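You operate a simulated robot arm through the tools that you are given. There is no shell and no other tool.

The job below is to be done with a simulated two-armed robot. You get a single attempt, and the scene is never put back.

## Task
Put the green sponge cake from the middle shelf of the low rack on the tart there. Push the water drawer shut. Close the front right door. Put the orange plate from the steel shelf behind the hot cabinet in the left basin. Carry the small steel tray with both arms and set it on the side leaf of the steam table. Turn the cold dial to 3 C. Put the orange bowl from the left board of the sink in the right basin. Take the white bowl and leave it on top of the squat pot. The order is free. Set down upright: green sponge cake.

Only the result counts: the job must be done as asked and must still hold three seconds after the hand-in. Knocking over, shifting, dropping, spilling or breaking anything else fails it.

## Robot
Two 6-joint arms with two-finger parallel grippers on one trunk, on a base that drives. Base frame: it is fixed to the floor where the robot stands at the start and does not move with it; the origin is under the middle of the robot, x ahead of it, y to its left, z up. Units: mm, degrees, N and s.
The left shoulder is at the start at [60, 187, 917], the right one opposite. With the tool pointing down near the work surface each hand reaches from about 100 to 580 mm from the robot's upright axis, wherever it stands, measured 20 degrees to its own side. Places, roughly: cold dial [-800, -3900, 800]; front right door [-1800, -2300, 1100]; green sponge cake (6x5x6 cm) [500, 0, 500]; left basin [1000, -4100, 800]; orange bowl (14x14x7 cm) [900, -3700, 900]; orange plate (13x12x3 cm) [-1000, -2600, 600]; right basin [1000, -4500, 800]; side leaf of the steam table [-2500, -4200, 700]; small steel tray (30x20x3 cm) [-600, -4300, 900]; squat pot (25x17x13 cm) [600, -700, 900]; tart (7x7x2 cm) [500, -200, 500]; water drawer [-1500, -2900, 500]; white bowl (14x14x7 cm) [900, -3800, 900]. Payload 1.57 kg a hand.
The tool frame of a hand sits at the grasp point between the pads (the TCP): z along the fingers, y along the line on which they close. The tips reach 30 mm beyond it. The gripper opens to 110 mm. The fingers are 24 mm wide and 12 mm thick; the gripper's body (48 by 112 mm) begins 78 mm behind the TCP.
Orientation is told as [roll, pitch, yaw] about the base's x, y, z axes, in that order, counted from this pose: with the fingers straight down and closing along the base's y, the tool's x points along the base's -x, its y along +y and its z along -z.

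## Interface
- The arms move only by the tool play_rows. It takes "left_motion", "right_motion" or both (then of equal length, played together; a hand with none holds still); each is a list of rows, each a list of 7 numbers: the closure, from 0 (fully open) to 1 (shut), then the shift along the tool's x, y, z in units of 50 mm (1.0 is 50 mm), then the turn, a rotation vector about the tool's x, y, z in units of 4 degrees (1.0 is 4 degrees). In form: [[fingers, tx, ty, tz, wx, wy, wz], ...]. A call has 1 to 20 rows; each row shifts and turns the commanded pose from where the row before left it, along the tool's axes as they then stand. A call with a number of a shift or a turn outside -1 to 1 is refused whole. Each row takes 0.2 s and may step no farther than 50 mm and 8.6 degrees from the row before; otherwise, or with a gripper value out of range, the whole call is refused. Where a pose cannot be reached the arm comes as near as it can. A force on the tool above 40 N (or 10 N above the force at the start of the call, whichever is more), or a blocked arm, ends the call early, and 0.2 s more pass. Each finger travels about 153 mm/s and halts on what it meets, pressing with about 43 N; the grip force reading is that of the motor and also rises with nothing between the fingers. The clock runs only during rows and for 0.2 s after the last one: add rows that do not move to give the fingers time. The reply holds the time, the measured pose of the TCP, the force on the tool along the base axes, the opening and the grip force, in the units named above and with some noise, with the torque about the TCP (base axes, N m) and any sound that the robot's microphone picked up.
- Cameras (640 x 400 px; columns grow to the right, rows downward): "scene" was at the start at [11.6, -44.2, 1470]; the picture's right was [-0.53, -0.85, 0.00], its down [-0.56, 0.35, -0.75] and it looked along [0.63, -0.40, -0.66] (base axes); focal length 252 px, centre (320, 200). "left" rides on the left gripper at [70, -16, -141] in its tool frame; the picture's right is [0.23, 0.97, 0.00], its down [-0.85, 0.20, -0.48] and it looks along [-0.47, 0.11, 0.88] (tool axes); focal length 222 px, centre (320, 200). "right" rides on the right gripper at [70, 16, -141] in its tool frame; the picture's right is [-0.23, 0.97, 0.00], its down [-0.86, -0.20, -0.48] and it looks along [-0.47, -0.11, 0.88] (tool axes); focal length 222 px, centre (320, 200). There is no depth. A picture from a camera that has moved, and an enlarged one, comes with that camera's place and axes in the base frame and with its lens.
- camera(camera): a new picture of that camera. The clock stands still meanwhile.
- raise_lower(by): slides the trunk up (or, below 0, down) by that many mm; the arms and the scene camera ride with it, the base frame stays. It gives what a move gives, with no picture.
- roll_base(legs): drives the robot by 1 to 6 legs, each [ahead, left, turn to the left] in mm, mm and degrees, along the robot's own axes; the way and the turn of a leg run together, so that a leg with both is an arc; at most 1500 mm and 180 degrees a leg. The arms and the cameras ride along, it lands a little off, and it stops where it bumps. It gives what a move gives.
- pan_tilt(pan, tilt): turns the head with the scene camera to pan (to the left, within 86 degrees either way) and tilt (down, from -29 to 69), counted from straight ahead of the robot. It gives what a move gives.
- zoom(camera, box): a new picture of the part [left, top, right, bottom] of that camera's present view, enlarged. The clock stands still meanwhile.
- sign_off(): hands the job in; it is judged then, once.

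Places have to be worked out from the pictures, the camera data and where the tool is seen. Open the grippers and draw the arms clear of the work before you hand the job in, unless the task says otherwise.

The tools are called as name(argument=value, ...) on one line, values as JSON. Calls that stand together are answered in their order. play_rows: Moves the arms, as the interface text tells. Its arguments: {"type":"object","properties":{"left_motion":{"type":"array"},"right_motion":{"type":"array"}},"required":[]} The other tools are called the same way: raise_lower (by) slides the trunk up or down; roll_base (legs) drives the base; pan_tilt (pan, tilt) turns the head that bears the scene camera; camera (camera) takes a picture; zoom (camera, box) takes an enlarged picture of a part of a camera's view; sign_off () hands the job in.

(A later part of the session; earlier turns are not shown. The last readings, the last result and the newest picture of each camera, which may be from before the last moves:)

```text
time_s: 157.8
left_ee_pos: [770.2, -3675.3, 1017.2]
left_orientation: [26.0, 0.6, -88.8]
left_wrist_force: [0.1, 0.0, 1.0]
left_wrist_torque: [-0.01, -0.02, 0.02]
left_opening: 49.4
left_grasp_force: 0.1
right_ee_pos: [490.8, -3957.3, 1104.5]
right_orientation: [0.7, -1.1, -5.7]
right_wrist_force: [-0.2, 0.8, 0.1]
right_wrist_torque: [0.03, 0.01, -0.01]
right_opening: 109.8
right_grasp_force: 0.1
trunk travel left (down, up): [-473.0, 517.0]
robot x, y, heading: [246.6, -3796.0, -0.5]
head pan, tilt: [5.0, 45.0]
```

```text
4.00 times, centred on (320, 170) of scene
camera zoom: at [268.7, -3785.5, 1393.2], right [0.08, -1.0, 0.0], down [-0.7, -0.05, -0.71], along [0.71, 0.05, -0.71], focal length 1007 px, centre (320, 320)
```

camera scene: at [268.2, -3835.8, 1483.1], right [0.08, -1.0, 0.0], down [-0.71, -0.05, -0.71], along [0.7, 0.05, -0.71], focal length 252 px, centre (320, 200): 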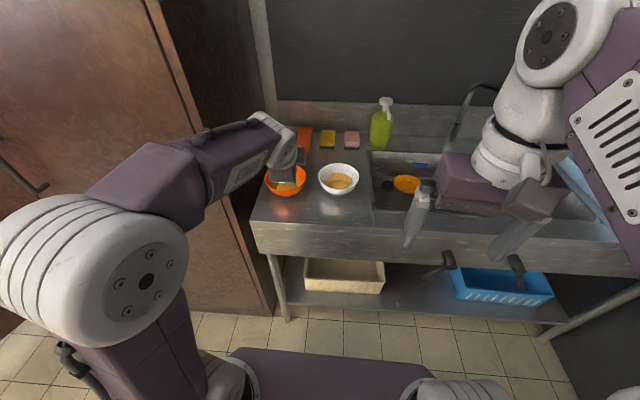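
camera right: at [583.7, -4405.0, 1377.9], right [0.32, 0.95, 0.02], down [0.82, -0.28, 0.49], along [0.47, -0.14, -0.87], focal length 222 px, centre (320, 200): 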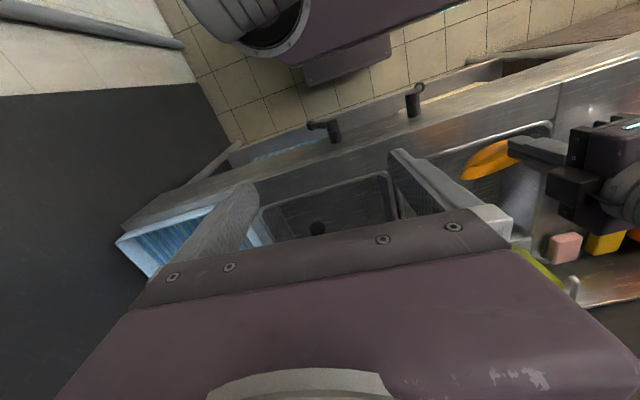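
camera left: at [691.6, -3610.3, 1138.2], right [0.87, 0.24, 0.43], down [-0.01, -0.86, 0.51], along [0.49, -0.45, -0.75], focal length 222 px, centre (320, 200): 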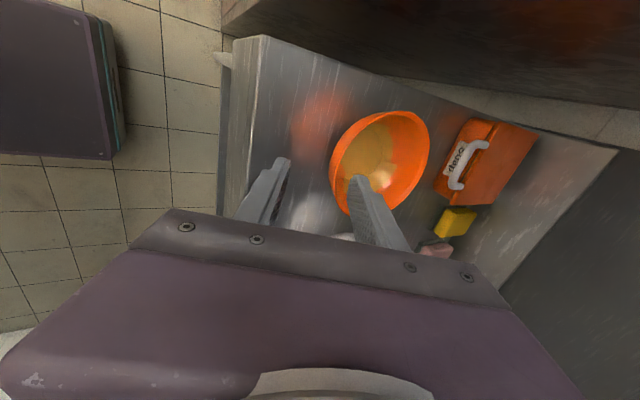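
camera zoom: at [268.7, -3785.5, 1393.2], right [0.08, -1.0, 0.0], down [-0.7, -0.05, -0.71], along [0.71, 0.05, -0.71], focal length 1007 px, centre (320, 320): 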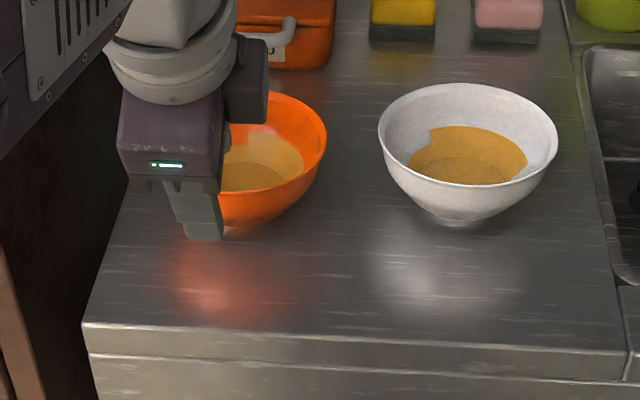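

Rim near point ≈ (828,-3678,937). I move the hand to just above it.

play_rows(left_motion=[[0.55, 0.03, 0.33, 0.6, 0, 0, 0], [0.55, 0.03, 0.33, 0.6, 0, 0, 0], [0.55, 0, 0, 0, 0, 0, 0]])

camera(camera="left")

zoom(camera="scene", box=[240, 120, 400, 220])

```text
time_s: 158.6
left_ee_pos: [826.5, -3670.3, 977.8]
left_orientation: [26.0, 0.6, -88.7]
left_wrist_force: [-0.5, -0.8, -0.1]
left_wrist_torque: [-0.02, -0.02, -0.04]
left_opening: 49.6
left_grasp_force: 0.1
right_ee_pos: [491.8, -3957.6, 1105.9]
right_orientation: [0.8, -1.1, -5.7]
right_wrist_force: [-0.1, -0.4, 0.1]
right_wrist_torque: [-0.04, 0.0, 0.0]
right_opening: 110.1
right_grasp_force: 0.1
trunk travel left (down, up): [-473.0, 517.0]
robot x, y, heading: [251.6, -3793.6, -0.6]
head pan, tilt: [5.0, 45.0]
```

```text
taken
camera left: at [747.8, -3604.8, 1100.0], right [0.87, 0.24, 0.43], down [-0.01, -0.86, 0.51], along [0.49, -0.45, -0.75], focal length 222 px, centre (320, 200)
```

left: 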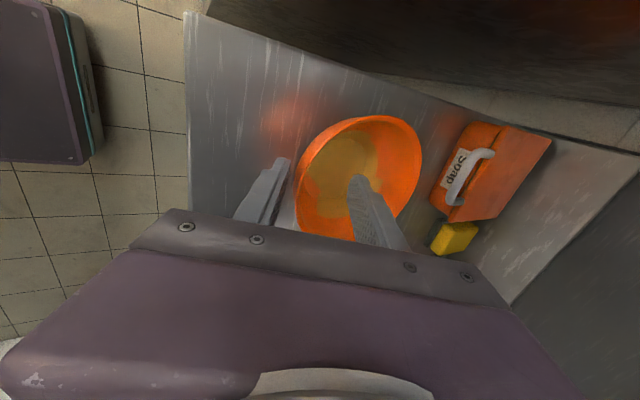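

```text
4.00 times, centred on (320, 170) of scene
camera zoom: at [268.1, -3785.4, 1393.2], right [0.08, -1.0, 0.0], down [-0.7, -0.05, -0.71], along [0.71, 0.05, -0.71], focal length 1007 px, centre (320, 320)
```

zoom: 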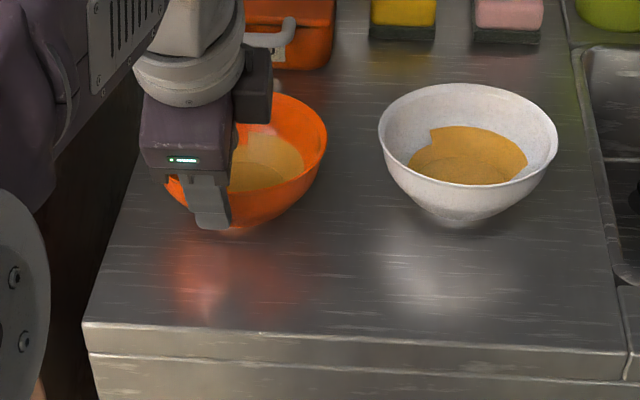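

Aligned within a few mm; I nudge y by -6 and lower 38 mm via the trunk in two steps, checking force.

play_rows(left_motion=[[0.55, -0.12, -0.05, 0, 0, 0, 0], [0.55, 0, 0, 0, 0, 0, 0]])

raise_lower(by=-26)

camera(camera="left")

zoom(camera="scene", box=[240, 100, 400, 200])

```text
time_s: 159.2
left_ee_pos: [824.4, -3676.5, 977.1]
left_orientation: [25.8, 0.6, -88.6]
left_wrist_force: [-0.9, 0.9, 0.3]
left_wrist_torque: [0.0, -0.01, 0.01]
left_opening: 49.6
left_grasp_force: 0.0
right_ee_pos: [491.3, -3955.8, 1106.2]
right_orientation: [0.6, -1.2, -5.7]
right_wrist_force: [-0.6, 0.1, 0.1]
right_wrist_torque: [-0.02, 0.0, 0.01]
right_opening: 110.0
right_grasp_force: 0.1
trunk travel left (down, up): [-473.0, 517.0]
robot x, y, heading: [248.4, -3794.7, -0.7]
head pan, tilt: [5.0, 45.0]
```

```text
time_s: 159.9
left_ee_pos: [823.7, -3676.8, 951.3]
left_orientation: [25.9, 0.6, -88.7]
left_wrist_force: [0.4, -0.3, -0.2]
left_wrist_torque: [0.02, 0.03, -0.01]
left_opening: 49.7
left_grasp_force: 0.1
right_ee_pos: [491.5, -3958.3, 1080.6]
right_orientation: [0.7, -1.0, -5.7]
right_wrist_force: [-0.5, -0.1, 0.2]
right_wrist_torque: [0.0, -0.01, 0.0]
right_opening: 109.9
right_grasp_force: 0.0
trunk travel left (down, up): [-447.0, 543.0]
robot x, y, heading: [251.1, -3793.7, -0.6]
head pan, tilt: [5.0, 45.0]
```

```text
taken
camera left: at [745.9, -3611.8, 1072.6], right [0.87, 0.24, 0.43], down [-0.01, -0.86, 0.51], along [0.49, -0.45, -0.75], focal length 222 px, centre (320, 200)
```

left: 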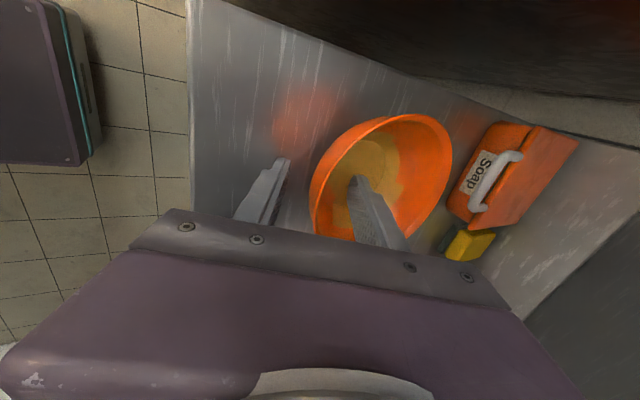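

```text
4.00 times, centred on (320, 150) of scene
camera zoom: at [268.6, -3785.4, 1367.1], right [0.08, -1.0, 0.0], down [-0.7, -0.05, -0.71], along [0.71, 0.05, -0.71], focal length 1007 px, centre (320, 400)
```

zoom: 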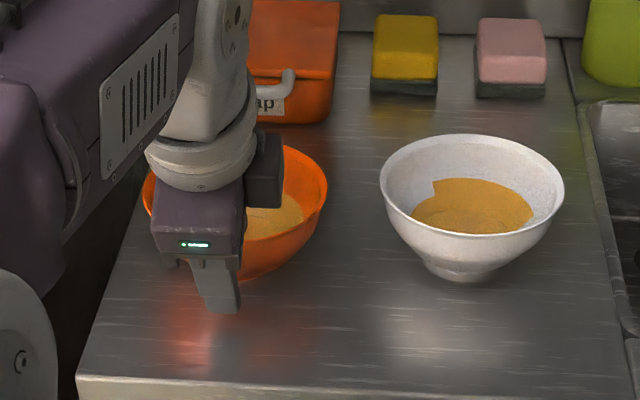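

Good. Lower 10 mm more and close on the rim.

raise_lower(by=-10)

play_rows(left_motion=[[0.65, 0, 0, 0, 0, 0, 0], [0.75, 0, 0, 0, 0, 0, 0], [0.82, 0, 0, 0, 0, 0, 0], [0.9, 0, 0, 0, 0, 0, 0], [0.96, 0, 0, 0, 0, 0, 0], [1, 0, 0, 0, 0, 0, 0], [1, 0, 0, 0, 0, 0, 0]])

zoom(camera="scene", box=[240, 100, 400, 200])

camera(camera="left")

```text
time_s: 160.5
left_ee_pos: [823.7, -3677.4, 942.6]
left_orientation: [26.1, 0.4, -88.6]
left_wrist_force: [-1.2, -0.3, 6.5]
left_wrist_torque: [-0.06, 0.18, -0.05]
left_opening: 48.4
left_grasp_force: 0.1
right_ee_pos: [490.2, -3957.5, 1070.1]
right_orientation: [0.8, -1.0, -5.7]
right_wrist_force: [0.1, -0.5, -0.5]
right_wrist_torque: [0.02, 0.0, -0.03]
right_opening: 109.9
right_grasp_force: 0.2
trunk travel left (down, up): [-437.0, 553.0]
robot x, y, heading: [246.4, -3790.2, -0.6]
head pan, tilt: [5.0, 45.0]
```

```text
time_s: 162.1
left_ee_pos: [826.2, -3677.9, 943.0]
left_orientation: [26.2, 0.5, -88.8]
left_wrist_force: [2.7, 0.4, 8.3]
left_wrist_torque: [0.08, -0.76, -0.02]
left_opening: 2.9
left_grasp_force: 24.3
right_ee_pos: [490.6, -3958.8, 1071.0]
right_orientation: [0.6, -1.1, -5.7]
right_wrist_force: [-0.7, 0.4, -0.7]
right_wrist_torque: [0.02, -0.01, -0.01]
right_opening: 110.2
right_grasp_force: 0.1
trunk travel left (down, up): [-437.0, 553.0]
robot x, y, heading: [248.9, -3796.1, -0.5]
head pan, tilt: [5.0, 45.0]
```

```text
4.00 times, centred on (320, 150) of scene
camera zoom: at [268.1, -3785.6, 1357.2], right [0.08, -1.0, 0.0], down [-0.7, -0.05, -0.71], along [0.71, 0.05, -0.71], focal length 1007 px, centre (320, 400)
```

zoom: 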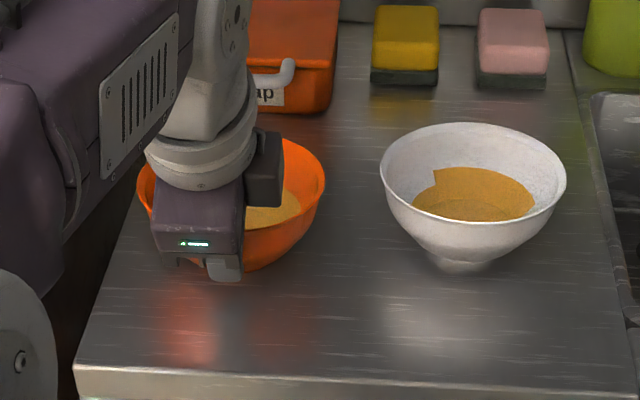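

```text
taken
camera left: at [745.7, -3611.9, 1063.5], right [0.87, 0.24, 0.43], down [-0.01, -0.86, 0.51], along [0.49, -0.45, -0.75], focal length 222 px, centre (320, 200)
```

left: 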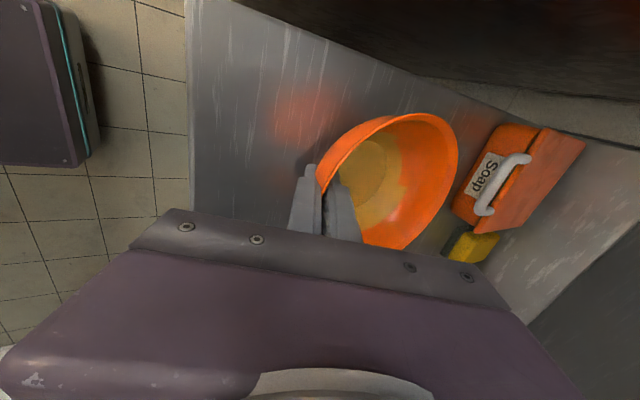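

Pinched (2.9 mm wall). I lift.

raise_lower(by=40)

zoom(camera="scene", box=[240, 100, 400, 200])

camera(camera="left")

```text
time_s: 163.0
left_ee_pos: [823.6, -3678.3, 980.6]
left_orientation: [25.8, 0.6, -88.7]
left_wrist_force: [-1.2, 0.3, -1.4]
left_wrist_torque: [-0.01, 0.02, -0.02]
left_opening: 2.3
left_grasp_force: 24.1
right_ee_pos: [492.7, -3957.7, 1109.2]
right_orientation: [0.6, -1.1, -5.7]
right_wrist_force: [0.2, -1.0, -0.6]
right_wrist_torque: [-0.01, 0.01, 0.01]
right_opening: 109.9
right_grasp_force: 0.0
trunk travel left (down, up): [-477.0, 513.0]
robot x, y, heading: [250.3, -3791.3, -0.6]
head pan, tilt: [5.0, 45.0]
```

```text
4.00 times, centred on (320, 150) of scene
camera zoom: at [269.3, -3785.3, 1397.1], right [0.08, -1.0, 0.0], down [-0.71, -0.05, -0.71], along [0.7, 0.05, -0.71], focal length 1007 px, centre (320, 400)
```

zoom: 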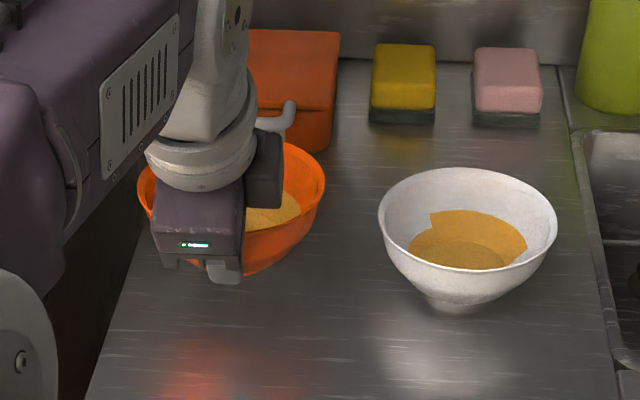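

```text
taken
camera left: at [746.5, -3611.7, 1102.1], right [0.87, 0.24, 0.43], down [-0.01, -0.86, 0.51], along [0.49, -0.45, -0.75], focal length 222 px, centre (320, 200)
```

left: 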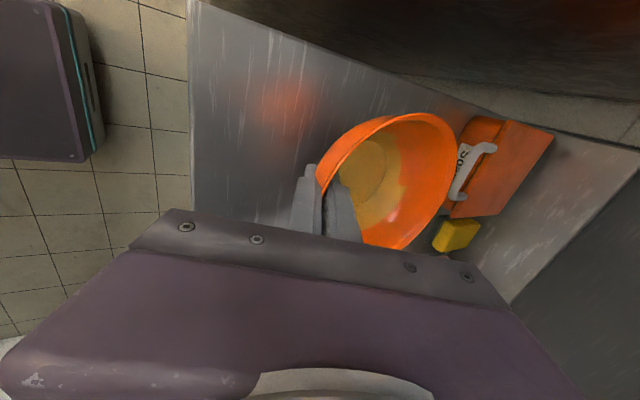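

Lifted level. I back off 200 mm (clear of the white bowl), strafe right to the right basin and check.

raise_lower(by=10)

roll_base(legs=[[-200, 0, 0], [0, -795, 0.5]])

pan_tilt(pan=5, tilt=45)

camera(camera="scene")

camera(camera="left")

```text
time_s: 163.5
left_ee_pos: [822.9, -3677.4, 990.9]
left_orientation: [25.9, 0.7, -88.7]
left_wrist_force: [0.4, 0.4, -1.0]
left_wrist_torque: [0.01, 0.03, 0.01]
left_opening: 2.4
left_grasp_force: 23.9
right_ee_pos: [491.6, -3957.4, 1119.4]
right_orientation: [0.7, -1.2, -5.7]
right_wrist_force: [0.4, -0.2, 0.2]
right_wrist_torque: [0.0, 0.01, 0.0]
right_opening: 110.0
right_grasp_force: 0.0
trunk travel left (down, up): [-487.0, 503.0]
robot x, y, heading: [247.5, -3788.8, -0.8]
head pan, tilt: [5.0, 45.0]
```

```text
time_s: 169.1
left_ee_pos: [620.6, -4482.4, 991.8]
left_orientation: [25.8, 0.6, -88.6]
left_wrist_force: [-0.1, 0.0, -0.7]
left_wrist_torque: [0.01, 0.04, -0.04]
left_opening: 2.8
left_grasp_force: 24.2
right_ee_pos: [289.1, -4764.2, 1118.5]
right_orientation: [0.6, -1.0, -5.5]
right_wrist_force: [0.1, 0.3, 0.0]
right_wrist_torque: [0.01, -0.06, 0.01]
right_opening: 109.7
right_grasp_force: 0.1
trunk travel left (down, up): [-487.0, 503.0]
robot x, y, heading: [45.3, -4599.5, -0.6]
head pan, tilt: [5.0, 45.0]
```

```text
time_s: 169.7
left_ee_pos: [621.5, -4482.8, 990.9]
left_orientation: [26.0, 0.6, -88.4]
left_wrist_force: [-0.4, 0.0, -0.5]
left_wrist_torque: [0.04, 0.05, 0.02]
left_opening: 2.5
left_grasp_force: 24.2
right_ee_pos: [289.2, -4764.9, 1118.8]
right_orientation: [0.6, -1.2, -5.5]
right_wrist_force: [0.2, -0.1, 0.7]
right_wrist_torque: [-0.02, 0.02, 0.0]
right_opening: 110.3
right_grasp_force: 0.0
trunk travel left (down, up): [-487.0, 503.0]
robot x, y, heading: [46.5, -4598.1, -0.2]
head pan, tilt: [5.0, 45.0]
```

```text
taken
camera scene: at [66.1, -4592.2, 1407.1], right [0.08, -1.0, 0.0], down [-0.7, -0.06, -0.71], along [0.7, 0.06, -0.71], focal length 252 px, centre (320, 200)
```

scene: 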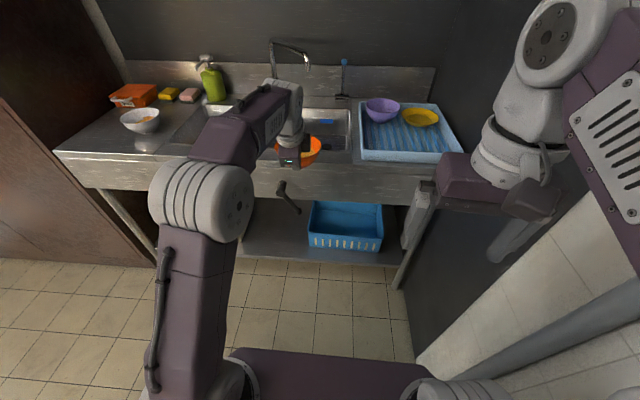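

```text
taken
camera left: at [542.9, -4417.1, 1112.4], right [0.87, 0.25, 0.43], down [-0.01, -0.86, 0.51], along [0.49, -0.45, -0.75], focal length 222 px, centre (320, 200)
```

left: 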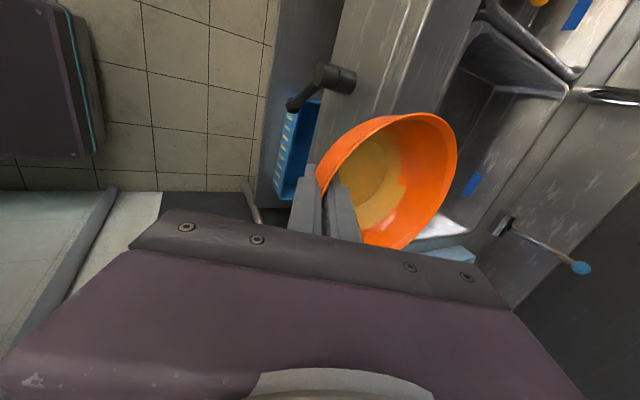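

The spout tip triangulates to about (963,-4475,1140), so I stay low: lower 28 mm, then drive forward 280 mm (bowl centre ≈ x 970).

raise_lower(by=-28)

roll_base(legs=[[180, 0, 0]])

camera(camera="left")

camera(camera="scene")

```text
time_s: 170.4
left_ee_pos: [620.3, -4481.3, 964.4]
left_orientation: [25.9, 0.7, -88.6]
left_wrist_force: [-0.2, 0.0, -0.4]
left_wrist_torque: [0.0, 0.03, 0.02]
left_opening: 2.5
left_grasp_force: 23.7
right_ee_pos: [289.0, -4763.3, 1092.7]
right_orientation: [0.7, -1.1, -5.6]
right_wrist_force: [0.5, -0.7, 0.1]
right_wrist_torque: [-0.01, 0.0, 0.0]
right_opening: 110.3
right_grasp_force: 0.0
trunk travel left (down, up): [-459.0, 531.0]
robot x, y, heading: [45.0, -4598.8, -0.3]
head pan, tilt: [5.0, 45.0]
```

```text
time_s: 171.9
left_ee_pos: [800.8, -4483.8, 963.0]
left_orientation: [25.8, 0.6, -88.5]
left_wrist_force: [0.4, 0.3, -0.2]
left_wrist_torque: [-0.01, 0.05, 0.02]
left_opening: 2.4
left_grasp_force: 24.2
right_ee_pos: [469.4, -4765.4, 1090.4]
right_orientation: [0.7, -1.0, -5.5]
right_wrist_force: [0.7, -0.1, -0.1]
right_wrist_torque: [0.01, 0.04, 0.01]
right_opening: 110.1
right_grasp_force: 0.1
trunk travel left (down, up): [-459.0, 531.0]
robot x, y, heading: [223.1, -4599.7, -0.5]
head pan, tilt: [5.0, 45.0]
```

```text
taken
camera left: at [722.1, -4418.6, 1084.0], right [0.87, 0.25, 0.43], down [-0.01, -0.86, 0.51], along [0.49, -0.45, -0.75], focal length 222 px, centre (320, 200)
```

left: 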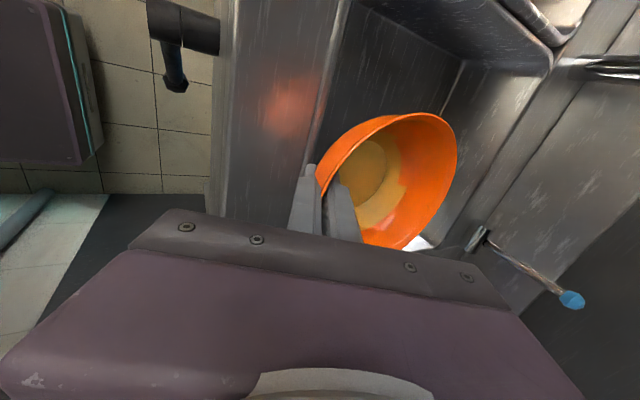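

```text
taken
camera scene: at [245.6, -4593.6, 1379.1], right [0.08, -1.0, 0.0], down [-0.71, -0.06, -0.71], along [0.7, 0.06, -0.71], focal length 252 px, centre (320, 200)
```

scene: 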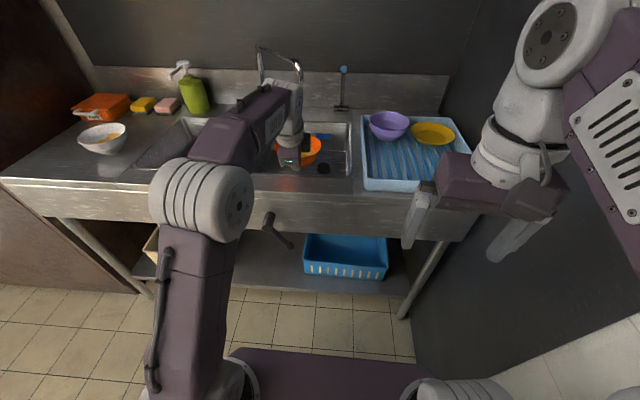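

Front clearance is fine; I go forward 85 mm more and lower into the right basin.

roll_base(legs=[[85, 0, 0]])

raise_lower(by=-90)

camera(camera="left")

zoom(camera="scene", box=[200, 60, 400, 185])

```text
time_s: 173.0
left_ee_pos: [887.4, -4483.7, 962.9]
left_orientation: [25.7, 0.6, -88.5]
left_wrist_force: [0.0, 0.1, -1.4]
left_wrist_torque: [-0.02, 0.04, 0.02]
left_opening: 2.4
left_grasp_force: 24.0
right_ee_pos: [555.2, -4766.2, 1091.1]
right_orientation: [0.7, -1.0, -5.5]
right_wrist_force: [0.6, 0.4, -1.0]
right_wrist_torque: [0.02, 0.0, 0.01]
right_opening: 110.1
right_grasp_force: 0.1
trunk travel left (down, up): [-459.0, 531.0]
robot x, y, heading: [312.6, -4603.6, -0.5]
head pan, tilt: [5.0, 45.0]
```

```text
time_s: 174.2
left_ee_pos: [886.5, -4484.5, 873.6]
left_orientation: [25.9, 0.5, -88.5]
left_wrist_force: [-0.5, -0.3, -0.3]
left_wrist_torque: [0.02, 0.04, 0.02]
left_opening: 2.8
left_grasp_force: 23.6
right_ee_pos: [552.9, -4765.1, 1001.1]
right_orientation: [0.7, -1.1, -5.5]
right_wrist_force: [-0.2, -1.2, 0.3]
right_wrist_torque: [-0.02, -0.01, 0.0]
right_opening: 109.9
right_grasp_force: 0.1
trunk travel left (down, up): [-369.0, 621.0]
robot x, y, heading: [307.9, -4601.7, -0.6]
head pan, tilt: [5.0, 45.0]
```

```text
taken
camera left: at [807.4, -4419.5, 994.6], right [0.87, 0.25, 0.43], down [-0.01, -0.86, 0.51], along [0.49, -0.45, -0.75], focal length 222 px, centre (320, 200)
```

left: 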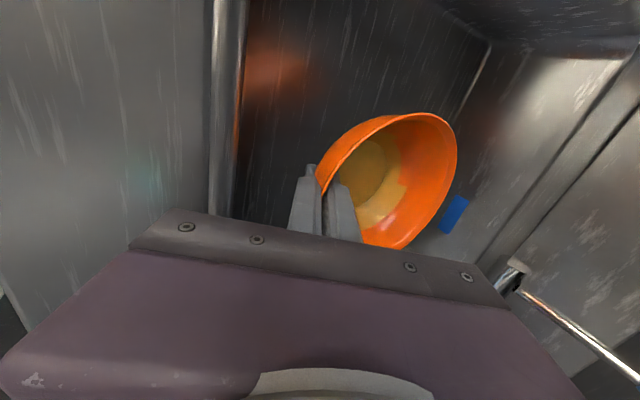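

```text
3.20 times, centred on (300, 122) of scene
camera zoom: at [330.6, -4594.3, 1289.2], right [0.08, -1.0, 0.0], down [-0.7, -0.06, -0.71], along [0.7, 0.06, -0.71], focal length 806 px, centre (384, 448)
```

zoom: 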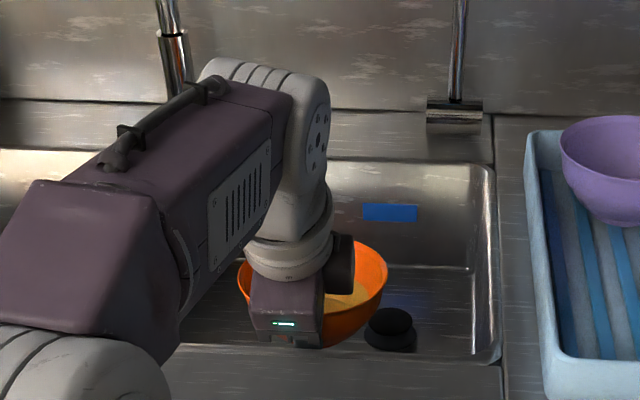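

The bowl is clear of the black drain plug. I lower in small steps to contact.

raise_lower(by=-22)

raise_lower(by=-8)

raise_lower(by=-6)

```text
time_s: 174.9
left_ee_pos: [886.3, -4484.7, 856.1]
left_orientation: [26.3, 0.5, -88.5]
left_wrist_force: [11.4, 2.0, 26.0]
left_wrist_torque: [-0.82, 2.82, 0.17]
left_opening: 2.4
left_grasp_force: 24.3
right_ee_pos: [552.9, -4766.5, 980.1]
right_orientation: [0.8, -1.2, -5.4]
right_wrist_force: [-0.1, 0.0, -0.5]
right_wrist_torque: [-0.03, -0.01, -0.01]
right_opening: 110.2
right_grasp_force: 0.1
trunk travel left (down, up): [-347.0, 643.0]
robot x, y, heading: [308.2, -4603.8, -0.8]
head pan, tilt: [5.0, 45.0]
```

```text
time_s: 175.2
left_ee_pos: [886.7, -4484.7, 854.2]
left_orientation: [26.7, 0.4, -88.5]
left_wrist_force: [-2.5, -0.5, 6.4]
left_wrist_torque: [-0.22, 0.59, -0.07]
left_opening: 2.6
left_grasp_force: 24.1
right_ee_pos: [553.1, -4765.2, 979.3]
right_orientation: [0.7, -1.3, -5.5]
right_wrist_force: [-0.3, 0.6, 0.3]
right_wrist_torque: [-0.03, 0.02, -0.03]
right_opening: 109.9
right_grasp_force: 0.0
trunk travel left (down, up): [-346.0, 644.0]
robot x, y, heading: [309.0, -4601.9, -0.5]
head pan, tilt: [5.0, 45.0]
stopped: the force on the tool passed its limit at 48 N (the readings are from after the stop); the commanded pose is now the measured one
```

```text
time_s: 175.7
left_ee_pos: [888.1, -4485.1, 856.4]
left_orientation: [27.7, 0.1, -88.4]
left_wrist_force: [-5.3, -0.3, 11.2]
left_wrist_torque: [-0.34, 0.81, -0.21]
left_opening: 2.6
left_grasp_force: 23.7
right_ee_pos: [552.1, -4766.4, 975.2]
right_orientation: [0.7, -1.2, -5.4]
right_wrist_force: [0.1, -0.5, 0.2]
right_wrist_torque: [-0.01, 0.02, 0.02]
right_opening: 110.0
right_grasp_force: 0.0
trunk travel left (down, up): [-341.0, 649.0]
robot x, y, heading: [309.3, -4603.1, -0.5]
head pan, tilt: [5.0, 45.0]
stopped: the force on the tool passed its limit at 46 N (the readings are from after the stop); the commanded pose is now the measured one
```

The contact torque indicates something ~100 mm behind the TCP touching (the hand's body on the front rim), not the bowl. I raise slightly and look.

raise_lower(by=12)

camera(camera="scene")

zoom(camera="scene", box=[200, 80, 400, 205])

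camera(camera="left")

camera(camera="right")

```text
time_s: 176.3
left_ee_pos: [889.4, -4484.5, 865.9]
left_orientation: [27.3, 0.1, -88.3]
left_wrist_force: [0.4, 0.4, -1.4]
left_wrist_torque: [0.0, 0.04, 0.03]
left_opening: 2.5
left_grasp_force: 23.7
right_ee_pos: [554.6, -4766.5, 984.6]
right_orientation: [0.7, -1.2, -5.5]
right_wrist_force: [0.6, 0.5, 0.2]
right_wrist_torque: [-0.02, 0.01, -0.01]
right_opening: 109.8
right_grasp_force: 0.0
trunk travel left (down, up): [-353.0, 637.0]
robot x, y, heading: [309.3, -4599.6, -0.7]
head pan, tilt: [5.0, 45.0]
```

```text
taken
camera scene: at [331.2, -4594.3, 1273.1], right [0.08, -1.0, 0.0], down [-0.71, -0.06, -0.71], along [0.7, 0.06, -0.71], focal length 252 px, centre (320, 200)
```

scene: 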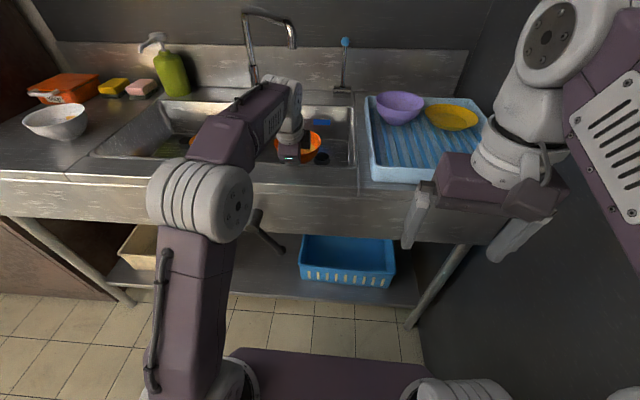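

```text
3.20 times, centred on (300, 142) of scene
camera zoom: at [331.2, -4594.3, 1273.1], right [0.08, -1.0, 0.0], down [-0.71, -0.06, -0.71], along [0.7, 0.06, -0.71], focal length 806 px, centre (384, 384)
```

zoom: 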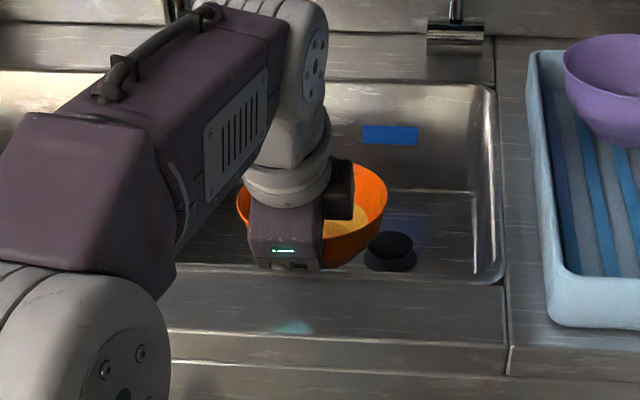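

```text
taken
camera left: at [808.2, -4419.0, 985.1], right [0.86, 0.25, 0.45], down [-0.02, -0.86, 0.51], along [0.51, -0.45, -0.73], focal length 222 px, centre (320, 200)
```

left: 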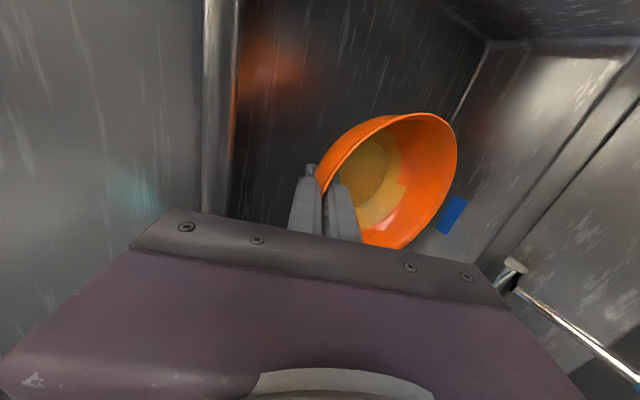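

```text
taken
camera right: at [485.2, -4744.6, 1124.8], right [0.32, 0.95, 0.02], down [0.82, -0.29, 0.49], along [0.47, -0.14, -0.87], focal length 222 px, centre (320, 200)
```

right: 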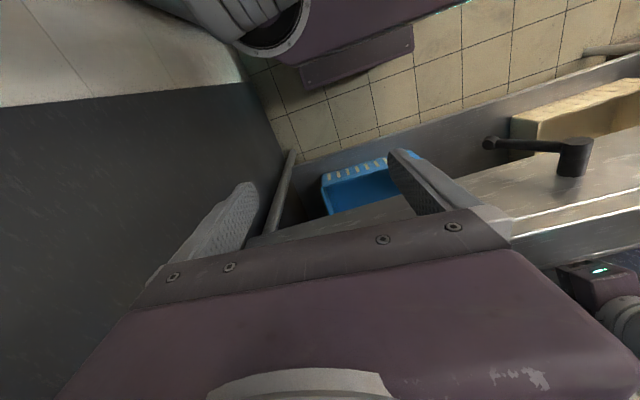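

Re-measured: the sink top is nearer z≈888, so the hand's body met the front rim. I raise a bit, shift forward 42 mm and left 50 mm (away from the plug), then lower again.

raise_lower(by=20)

roll_base(legs=[[42, 0, 0], [0, 50, 0]])

camera(camera="left")

zoom(camera="scene", box=[200, 80, 400, 205])

```text
time_s: 177.0
left_ee_pos: [888.0, -4485.4, 887.3]
left_orientation: [27.4, 0.3, -88.5]
left_wrist_force: [-0.5, -0.2, 0.2]
left_wrist_torque: [-0.01, 0.06, 0.01]
left_opening: 2.4
left_grasp_force: 23.8
right_ee_pos: [555.1, -4766.9, 1004.5]
right_orientation: [0.7, -1.1, -5.5]
right_wrist_force: [-0.8, 0.4, 0.8]
right_wrist_torque: [-0.02, 0.01, 0.01]
right_opening: 110.3
right_grasp_force: 0.0
trunk travel left (down, up): [-373.0, 617.0]
robot x, y, heading: [308.6, -4599.3, -0.7]
head pan, tilt: [5.0, 45.0]
```

```text
time_s: 178.4
left_ee_pos: [933.0, -4431.9, 886.5]
left_orientation: [27.3, 0.0, -88.2]
left_wrist_force: [0.1, 0.2, -1.0]
left_wrist_torque: [-0.07, 0.04, 0.02]
left_opening: 2.8
left_grasp_force: 23.9
right_ee_pos: [596.7, -4714.6, 1005.2]
right_orientation: [0.6, -1.1, -5.3]
right_wrist_force: [-0.3, 0.0, -0.3]
right_wrist_torque: [-0.05, 0.01, 0.02]
right_opening: 110.1
right_grasp_force: 0.1
trunk travel left (down, up): [-373.0, 617.0]
robot x, y, heading: [351.0, -4552.1, -0.3]
head pan, tilt: [5.0, 45.0]
```

```text
taken
camera left: at [850.9, -4366.2, 1004.9], right [0.86, 0.25, 0.45], down [-0.02, -0.86, 0.51], along [0.51, -0.45, -0.73], focal length 222 px, centre (320, 200)
```

left: 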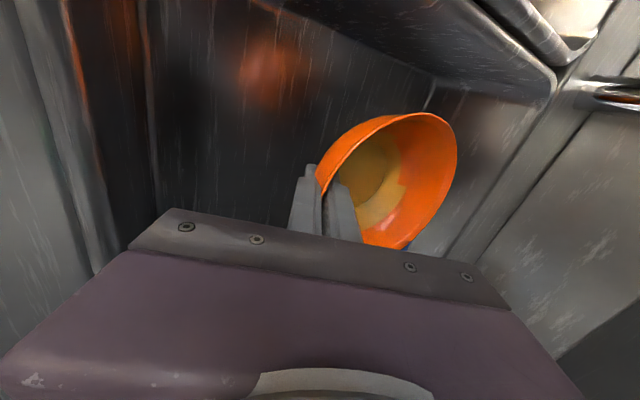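

```text
3.20 times, centred on (300, 142) of scene
camera zoom: at [374.3, -4541.9, 1293.1], right [0.08, -1.0, 0.0], down [-0.71, -0.06, -0.71], along [0.7, 0.06, -0.71], focal length 806 px, centre (384, 384)
```

zoom: 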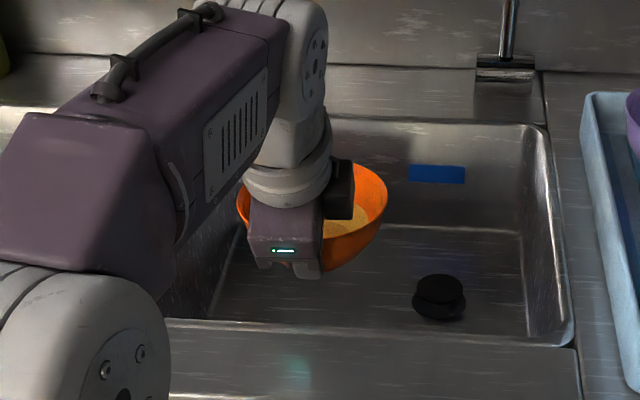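

I check the faucet clearance in the full view.

camera(camera="scene")

raise_lower(by=-35)

```text
taken
camera scene: at [374.3, -4541.9, 1293.1], right [0.08, -1.0, 0.0], down [-0.71, -0.06, -0.71], along [0.7, 0.06, -0.71], focal length 252 px, centre (320, 200)
```

scene: 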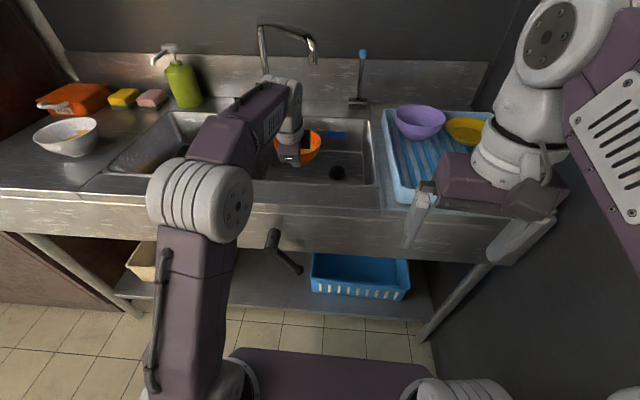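

```text
time_s: 179.2
left_ee_pos: [932.6, -4432.7, 851.6]
left_orientation: [27.4, 0.1, -88.2]
left_wrist_force: [0.0, 0.5, -1.5]
left_wrist_torque: [0.02, 0.03, 0.03]
left_opening: 2.3
left_grasp_force: 23.7
right_ee_pos: [596.7, -4714.0, 970.9]
right_orientation: [0.8, -1.1, -5.4]
right_wrist_force: [0.6, -0.3, 0.2]
right_wrist_torque: [0.02, 0.01, -0.05]
right_opening: 110.2
right_grasp_force: 0.1
trunk travel left (down, up): [-338.0, 652.0]
robot x, y, heading: [353.0, -4552.8, -0.4]
head pan, tilt: [5.0, 45.0]
```

No contact now. I continue in small steps.

raise_lower(by=-15)

raise_lower(by=-6)

raise_lower(by=-5)

```text
time_s: 179.8
left_ee_pos: [933.1, -4432.7, 837.0]
left_orientation: [27.4, 0.2, -88.3]
left_wrist_force: [-0.2, 0.0, -1.3]
left_wrist_torque: [0.01, 0.03, 0.02]
left_opening: 2.6
left_grasp_force: 23.8
right_ee_pos: [597.7, -4714.0, 955.5]
right_orientation: [0.8, -1.1, -5.4]
right_wrist_force: [-0.1, 0.6, -0.2]
right_wrist_torque: [0.02, -0.01, 0.0]
right_opening: 110.1
right_grasp_force: 0.1
trunk travel left (down, up): [-323.0, 667.0]
robot x, y, heading: [349.6, -4552.0, -0.3]
head pan, tilt: [5.0, 45.0]
```

```text
time_s: 180.4
left_ee_pos: [932.5, -4433.4, 830.4]
left_orientation: [27.4, 0.2, -88.3]
left_wrist_force: [0.3, 0.3, -0.6]
left_wrist_torque: [0.0, 0.04, 0.01]
left_opening: 2.9
left_grasp_force: 23.6
right_ee_pos: [597.6, -4716.1, 948.6]
right_orientation: [0.8, -1.1, -5.4]
right_wrist_force: [-0.3, -0.4, 0.0]
right_wrist_torque: [0.02, 0.02, -0.02]
right_opening: 110.0
right_grasp_force: 0.1
trunk travel left (down, up): [-317.0, 673.0]
robot x, y, heading: [353.1, -4548.6, -0.2]
head pan, tilt: [5.0, 45.0]
```

```text
time_s: 180.9
left_ee_pos: [932.0, -4432.3, 825.9]
left_orientation: [27.4, 0.2, -88.2]
left_wrist_force: [-0.2, 0.1, -0.6]
left_wrist_torque: [0.0, 0.03, 0.01]
left_opening: 2.5
left_grasp_force: 23.5
right_ee_pos: [597.4, -4716.1, 945.2]
right_orientation: [0.8, -1.2, -5.4]
right_wrist_force: [0.1, 0.9, 0.1]
right_wrist_torque: [0.02, 0.0, 0.02]
right_opening: 109.9
right_grasp_force: 0.0
trunk travel left (down, up): [-312.0, 678.0]
robot x, y, heading: [353.3, -4549.5, -0.3]
head pan, tilt: [5.0, 45.0]
```

Still free; continuing.

raise_lower(by=-6)

raise_lower(by=-5)

camera(camera="left")

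zoom(camera="scene", box=[200, 80, 400, 205])

```text
time_s: 181.4
left_ee_pos: [932.0, -4433.4, 818.9]
left_orientation: [27.4, 0.3, -88.3]
left_wrist_force: [-0.1, -0.2, 0.0]
left_wrist_torque: [0.01, 0.03, 0.02]
left_opening: 2.4
left_grasp_force: 23.9
right_ee_pos: [597.2, -4714.5, 938.2]
right_orientation: [0.7, -1.2, -5.4]
right_wrist_force: [0.1, 0.0, -0.6]
right_wrist_torque: [0.02, -0.03, -0.02]
right_opening: 110.1
right_grasp_force: 0.1
trunk travel left (down, up): [-306.0, 684.0]
robot x, y, heading: [353.6, -4550.9, -0.2]
head pan, tilt: [5.0, 45.0]
```

```text
time_s: 182.0
left_ee_pos: [933.1, -4433.0, 814.6]
left_orientation: [27.5, 0.2, -88.4]
left_wrist_force: [1.0, 0.4, -0.4]
left_wrist_torque: [-0.03, 0.04, 0.0]
left_opening: 2.3
left_grasp_force: 23.6
right_ee_pos: [596.7, -4714.3, 932.5]
right_orientation: [0.7, -1.1, -5.5]
right_wrist_force: [-0.7, 0.8, -0.4]
right_wrist_torque: [-0.01, 0.03, -0.02]
right_opening: 110.3
right_grasp_force: 0.1
trunk travel left (down, up): [-301.0, 689.0]
robot x, y, heading: [353.9, -4547.8, -0.4]
head pan, tilt: [5.0, 45.0]
```

```text
taken
camera left: at [850.7, -4367.7, 933.3], right [0.86, 0.25, 0.45], down [-0.02, -0.86, 0.51], along [0.51, -0.45, -0.73], focal length 222 px, centre (320, 200)
```

left: 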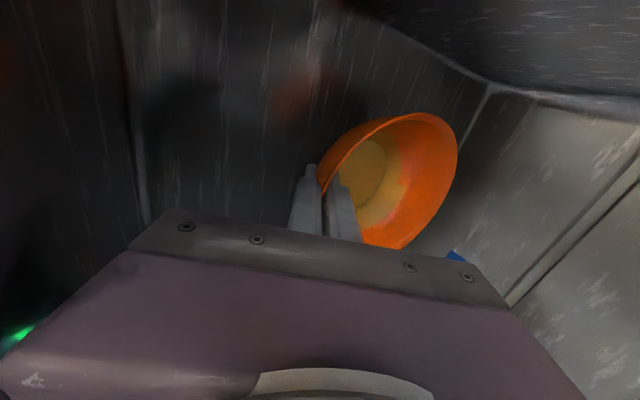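

```text
3.20 times, centred on (300, 142) of scene
camera zoom: at [373.9, -4543.9, 1221.1], right [0.08, -1.0, 0.0], down [-0.7, -0.06, -0.71], along [0.7, 0.06, -0.71], focal length 806 px, centre (384, 384)
```

zoom: 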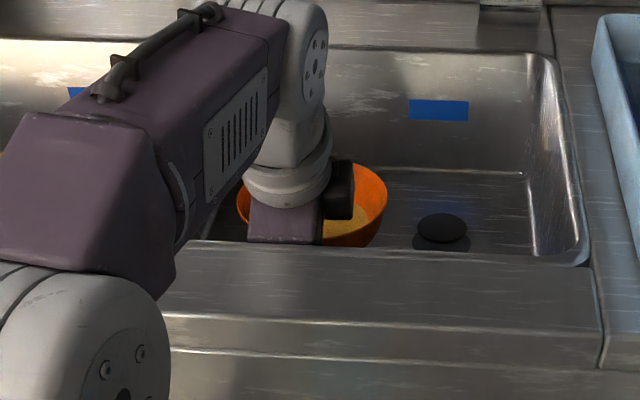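

Still no contact; continue stepping down 5 mm at a time.

raise_lower(by=-5)

raise_lower(by=-5)

raise_lower(by=-4)

```text
time_s: 182.5
left_ee_pos: [932.9, -4432.8, 813.0]
left_orientation: [27.8, 0.2, -88.3]
left_wrist_force: [10.2, 2.6, 21.5]
left_wrist_torque: [0.31, 1.22, -0.26]
left_opening: 2.4
left_grasp_force: 24.5
right_ee_pos: [597.2, -4715.1, 929.9]
right_orientation: [0.7, -1.1, -5.4]
right_wrist_force: [-0.1, 0.1, -0.5]
right_wrist_torque: [-0.01, -0.01, -0.02]
right_opening: 110.1
right_grasp_force: 0.2
trunk travel left (down, up): [-296.0, 694.0]
robot x, y, heading: [352.3, -4554.1, -0.6]
head pan, tilt: [5.0, 45.0]
```

```text
time_s: 182.9
left_ee_pos: [933.4, -4432.8, 812.2]
left_orientation: [28.3, 0.2, -88.4]
left_wrist_force: [-1.3, -1.2, 5.7]
left_wrist_torque: [0.03, -0.04, -0.04]
left_opening: 2.6
left_grasp_force: 23.9
right_ee_pos: [597.5, -4715.2, 926.4]
right_orientation: [0.8, -1.1, -5.4]
right_wrist_force: [0.3, -0.1, -0.5]
right_wrist_torque: [0.05, 0.01, 0.02]
right_opening: 109.7
right_grasp_force: 0.0
trunk travel left (down, up): [-293.0, 697.0]
robot x, y, heading: [348.4, -4552.1, -0.5]
head pan, tilt: [5.0, 45.0]
stopped: the force on the tool passed its limit at 51 N (the readings are from after the stop); the commanded pose is now the measured one
```

```text
time_s: 183.5
left_ee_pos: [934.5, -4434.1, 812.3]
left_orientation: [28.8, 0.2, -88.4]
left_wrist_force: [7.9, 0.3, 28.2]
left_wrist_torque: [0.21, 0.95, -0.26]
left_opening: 2.4
left_grasp_force: 24.0
right_ee_pos: [596.8, -4715.4, 923.1]
right_orientation: [0.6, -1.2, -5.3]
right_wrist_force: [-0.3, 0.2, -0.4]
right_wrist_torque: [-0.04, -0.01, 0.0]
right_opening: 109.9
right_grasp_force: 0.1
trunk travel left (down, up): [-289.0, 701.0]
robot x, y, heading: [356.5, -4552.7, -0.3]
head pan, tilt: [5.0, 45.0]
```

Mixed contact (hand's back against the basin's front rim plus the bowl). I raise 12 mm, move 22 mm forward for clearance, and lower again carefully one step at a time.

raise_lower(by=14)

roll_base(legs=[[25, 0, 0]])

raise_lower(by=-8)

```text
time_s: 184.1
left_ee_pos: [934.4, -4432.8, 819.9]
left_orientation: [27.9, 0.2, -88.4]
left_wrist_force: [0.2, -0.5, -1.1]
left_wrist_torque: [-0.01, 0.09, 0.02]
left_opening: 2.3
left_grasp_force: 24.0
right_ee_pos: [597.6, -4715.1, 936.3]
right_orientation: [0.6, -1.1, -5.4]
right_wrist_force: [0.0, -0.4, 0.0]
right_wrist_torque: [0.0, 0.03, -0.04]
right_opening: 110.0
right_grasp_force: 0.0
trunk travel left (down, up): [-303.0, 687.0]
robot x, y, heading: [353.8, -4552.3, -0.5]
head pan, tilt: [5.0, 45.0]
```

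```text
time_s: 184.9
left_ee_pos: [960.0, -4432.6, 821.2]
left_orientation: [28.2, 0.2, -88.3]
left_wrist_force: [-0.3, 0.0, -0.3]
left_wrist_torque: [0.01, 0.06, -0.01]
left_opening: 2.5
left_grasp_force: 24.1
right_ee_pos: [624.6, -4715.1, 934.6]
right_orientation: [0.7, -1.1, -5.4]
right_wrist_force: [0.5, 0.5, 0.6]
right_wrist_torque: [0.01, 0.03, 0.02]
right_opening: 109.7
right_grasp_force: 0.0
trunk travel left (down, up): [-303.0, 687.0]
robot x, y, heading: [377.5, -4550.6, -0.3]
head pan, tilt: [5.0, 45.0]
```

```text
time_s: 185.5
left_ee_pos: [959.5, -4433.9, 813.4]
left_orientation: [28.1, 0.2, -88.4]
left_wrist_force: [-0.6, -0.3, -0.7]
left_wrist_torque: [0.01, 0.01, 0.04]
left_opening: 2.5
left_grasp_force: 23.7
right_ee_pos: [621.8, -4714.9, 926.7]
right_orientation: [0.6, -1.1, -5.4]
right_wrist_force: [-0.9, -0.1, 0.0]
right_wrist_torque: [0.01, 0.03, 0.01]
right_opening: 110.2
right_grasp_force: 0.0
trunk travel left (down, up): [-295.0, 695.0]
robot x, y, heading: [380.9, -4552.3, -0.4]
head pan, tilt: [5.0, 45.0]
```

raise_lower(by=-4)

```text
time_s: 186.0
left_ee_pos: [959.0, -4433.0, 811.6]
left_orientation: [28.6, 0.3, -88.4]
left_wrist_force: [1.3, 1.2, 13.4]
left_wrist_torque: [0.15, -0.39, 0.01]
left_opening: 2.4
left_grasp_force: 23.8
right_ee_pos: [622.1, -4716.1, 926.4]
right_orientation: [0.7, -1.2, -5.4]
right_wrist_force: [0.7, 0.2, 0.1]
right_wrist_torque: [-0.01, -0.02, 0.01]
right_opening: 109.9
right_grasp_force: 0.1
trunk travel left (down, up): [-291.0, 699.0]
robot x, y, heading: [379.5, -4551.9, -0.4]
head pan, tilt: [5.0, 45.0]
```

Now 13 N with the contact ~30 mm ahead: the bowl's base is on the floor. I open and withdraw along the finger axis.

play_rows(left_motion=[[0.93, 0, 0, 0, 0, 0, 0], [0.87, 0, 0, 0, 0, 0, 0], [0.83, 0, 0, -0.2, 0, 0, 0], [0.8, 0, 0, -0.4, 0, 0, 0], [0.8, 0, 0, -0.8, 0, 0, 0], [0.8, 0, 0, -0.9, 0, 0, 0], [0.8, 0, 0, 0, 0, 0, 0]])

camera(camera="left")

zoom(camera="scene", box=[200, 60, 400, 185])

```text
time_s: 187.6
left_ee_pos: [904.0, -4434.6, 910.2]
left_orientation: [28.2, 0.2, -88.4]
left_wrist_force: [0.6, 0.4, 1.2]
left_wrist_torque: [0.02, -0.03, 0.03]
left_opening: 22.1
left_grasp_force: 0.1
right_ee_pos: [623.4, -4715.2, 923.6]
right_orientation: [0.7, -1.0, -5.4]
right_wrist_force: [-0.4, -0.3, -0.4]
right_wrist_torque: [0.0, -0.03, -0.01]
right_opening: 109.9
right_grasp_force: 0.0
trunk travel left (down, up): [-291.0, 699.0]
robot x, y, heading: [378.7, -4554.4, -0.4]
head pan, tilt: [5.0, 45.0]
```

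```text
taken
camera left: at [820.7, -4369.1, 1027.9], right [0.85, 0.25, 0.46], down [-0.03, -0.86, 0.51], along [0.52, -0.45, -0.72], focal length 222 px, centre (320, 200)
```

left: 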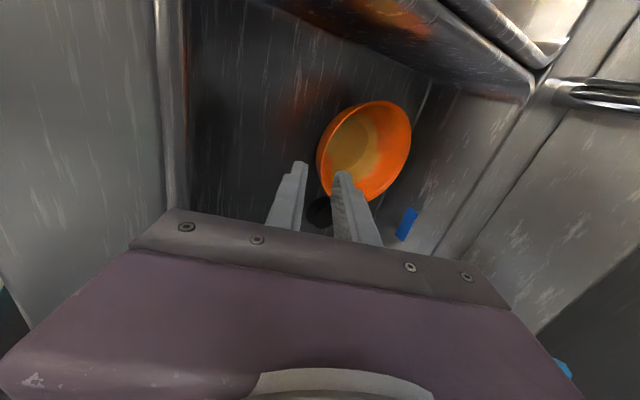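

```text
3.20 times, centred on (300, 122) of scene
camera zoom: at [399.3, -4544.0, 1211.7], right [0.08, -1.0, 0.0], down [-0.7, -0.06, -0.71], along [0.7, 0.06, -0.71], focal length 806 px, centre (384, 448)
```

zoom: 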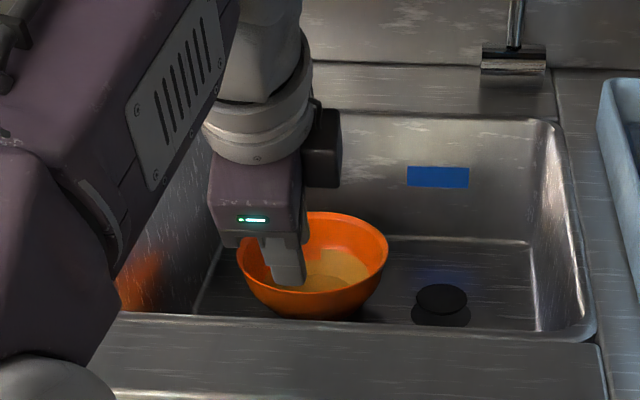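

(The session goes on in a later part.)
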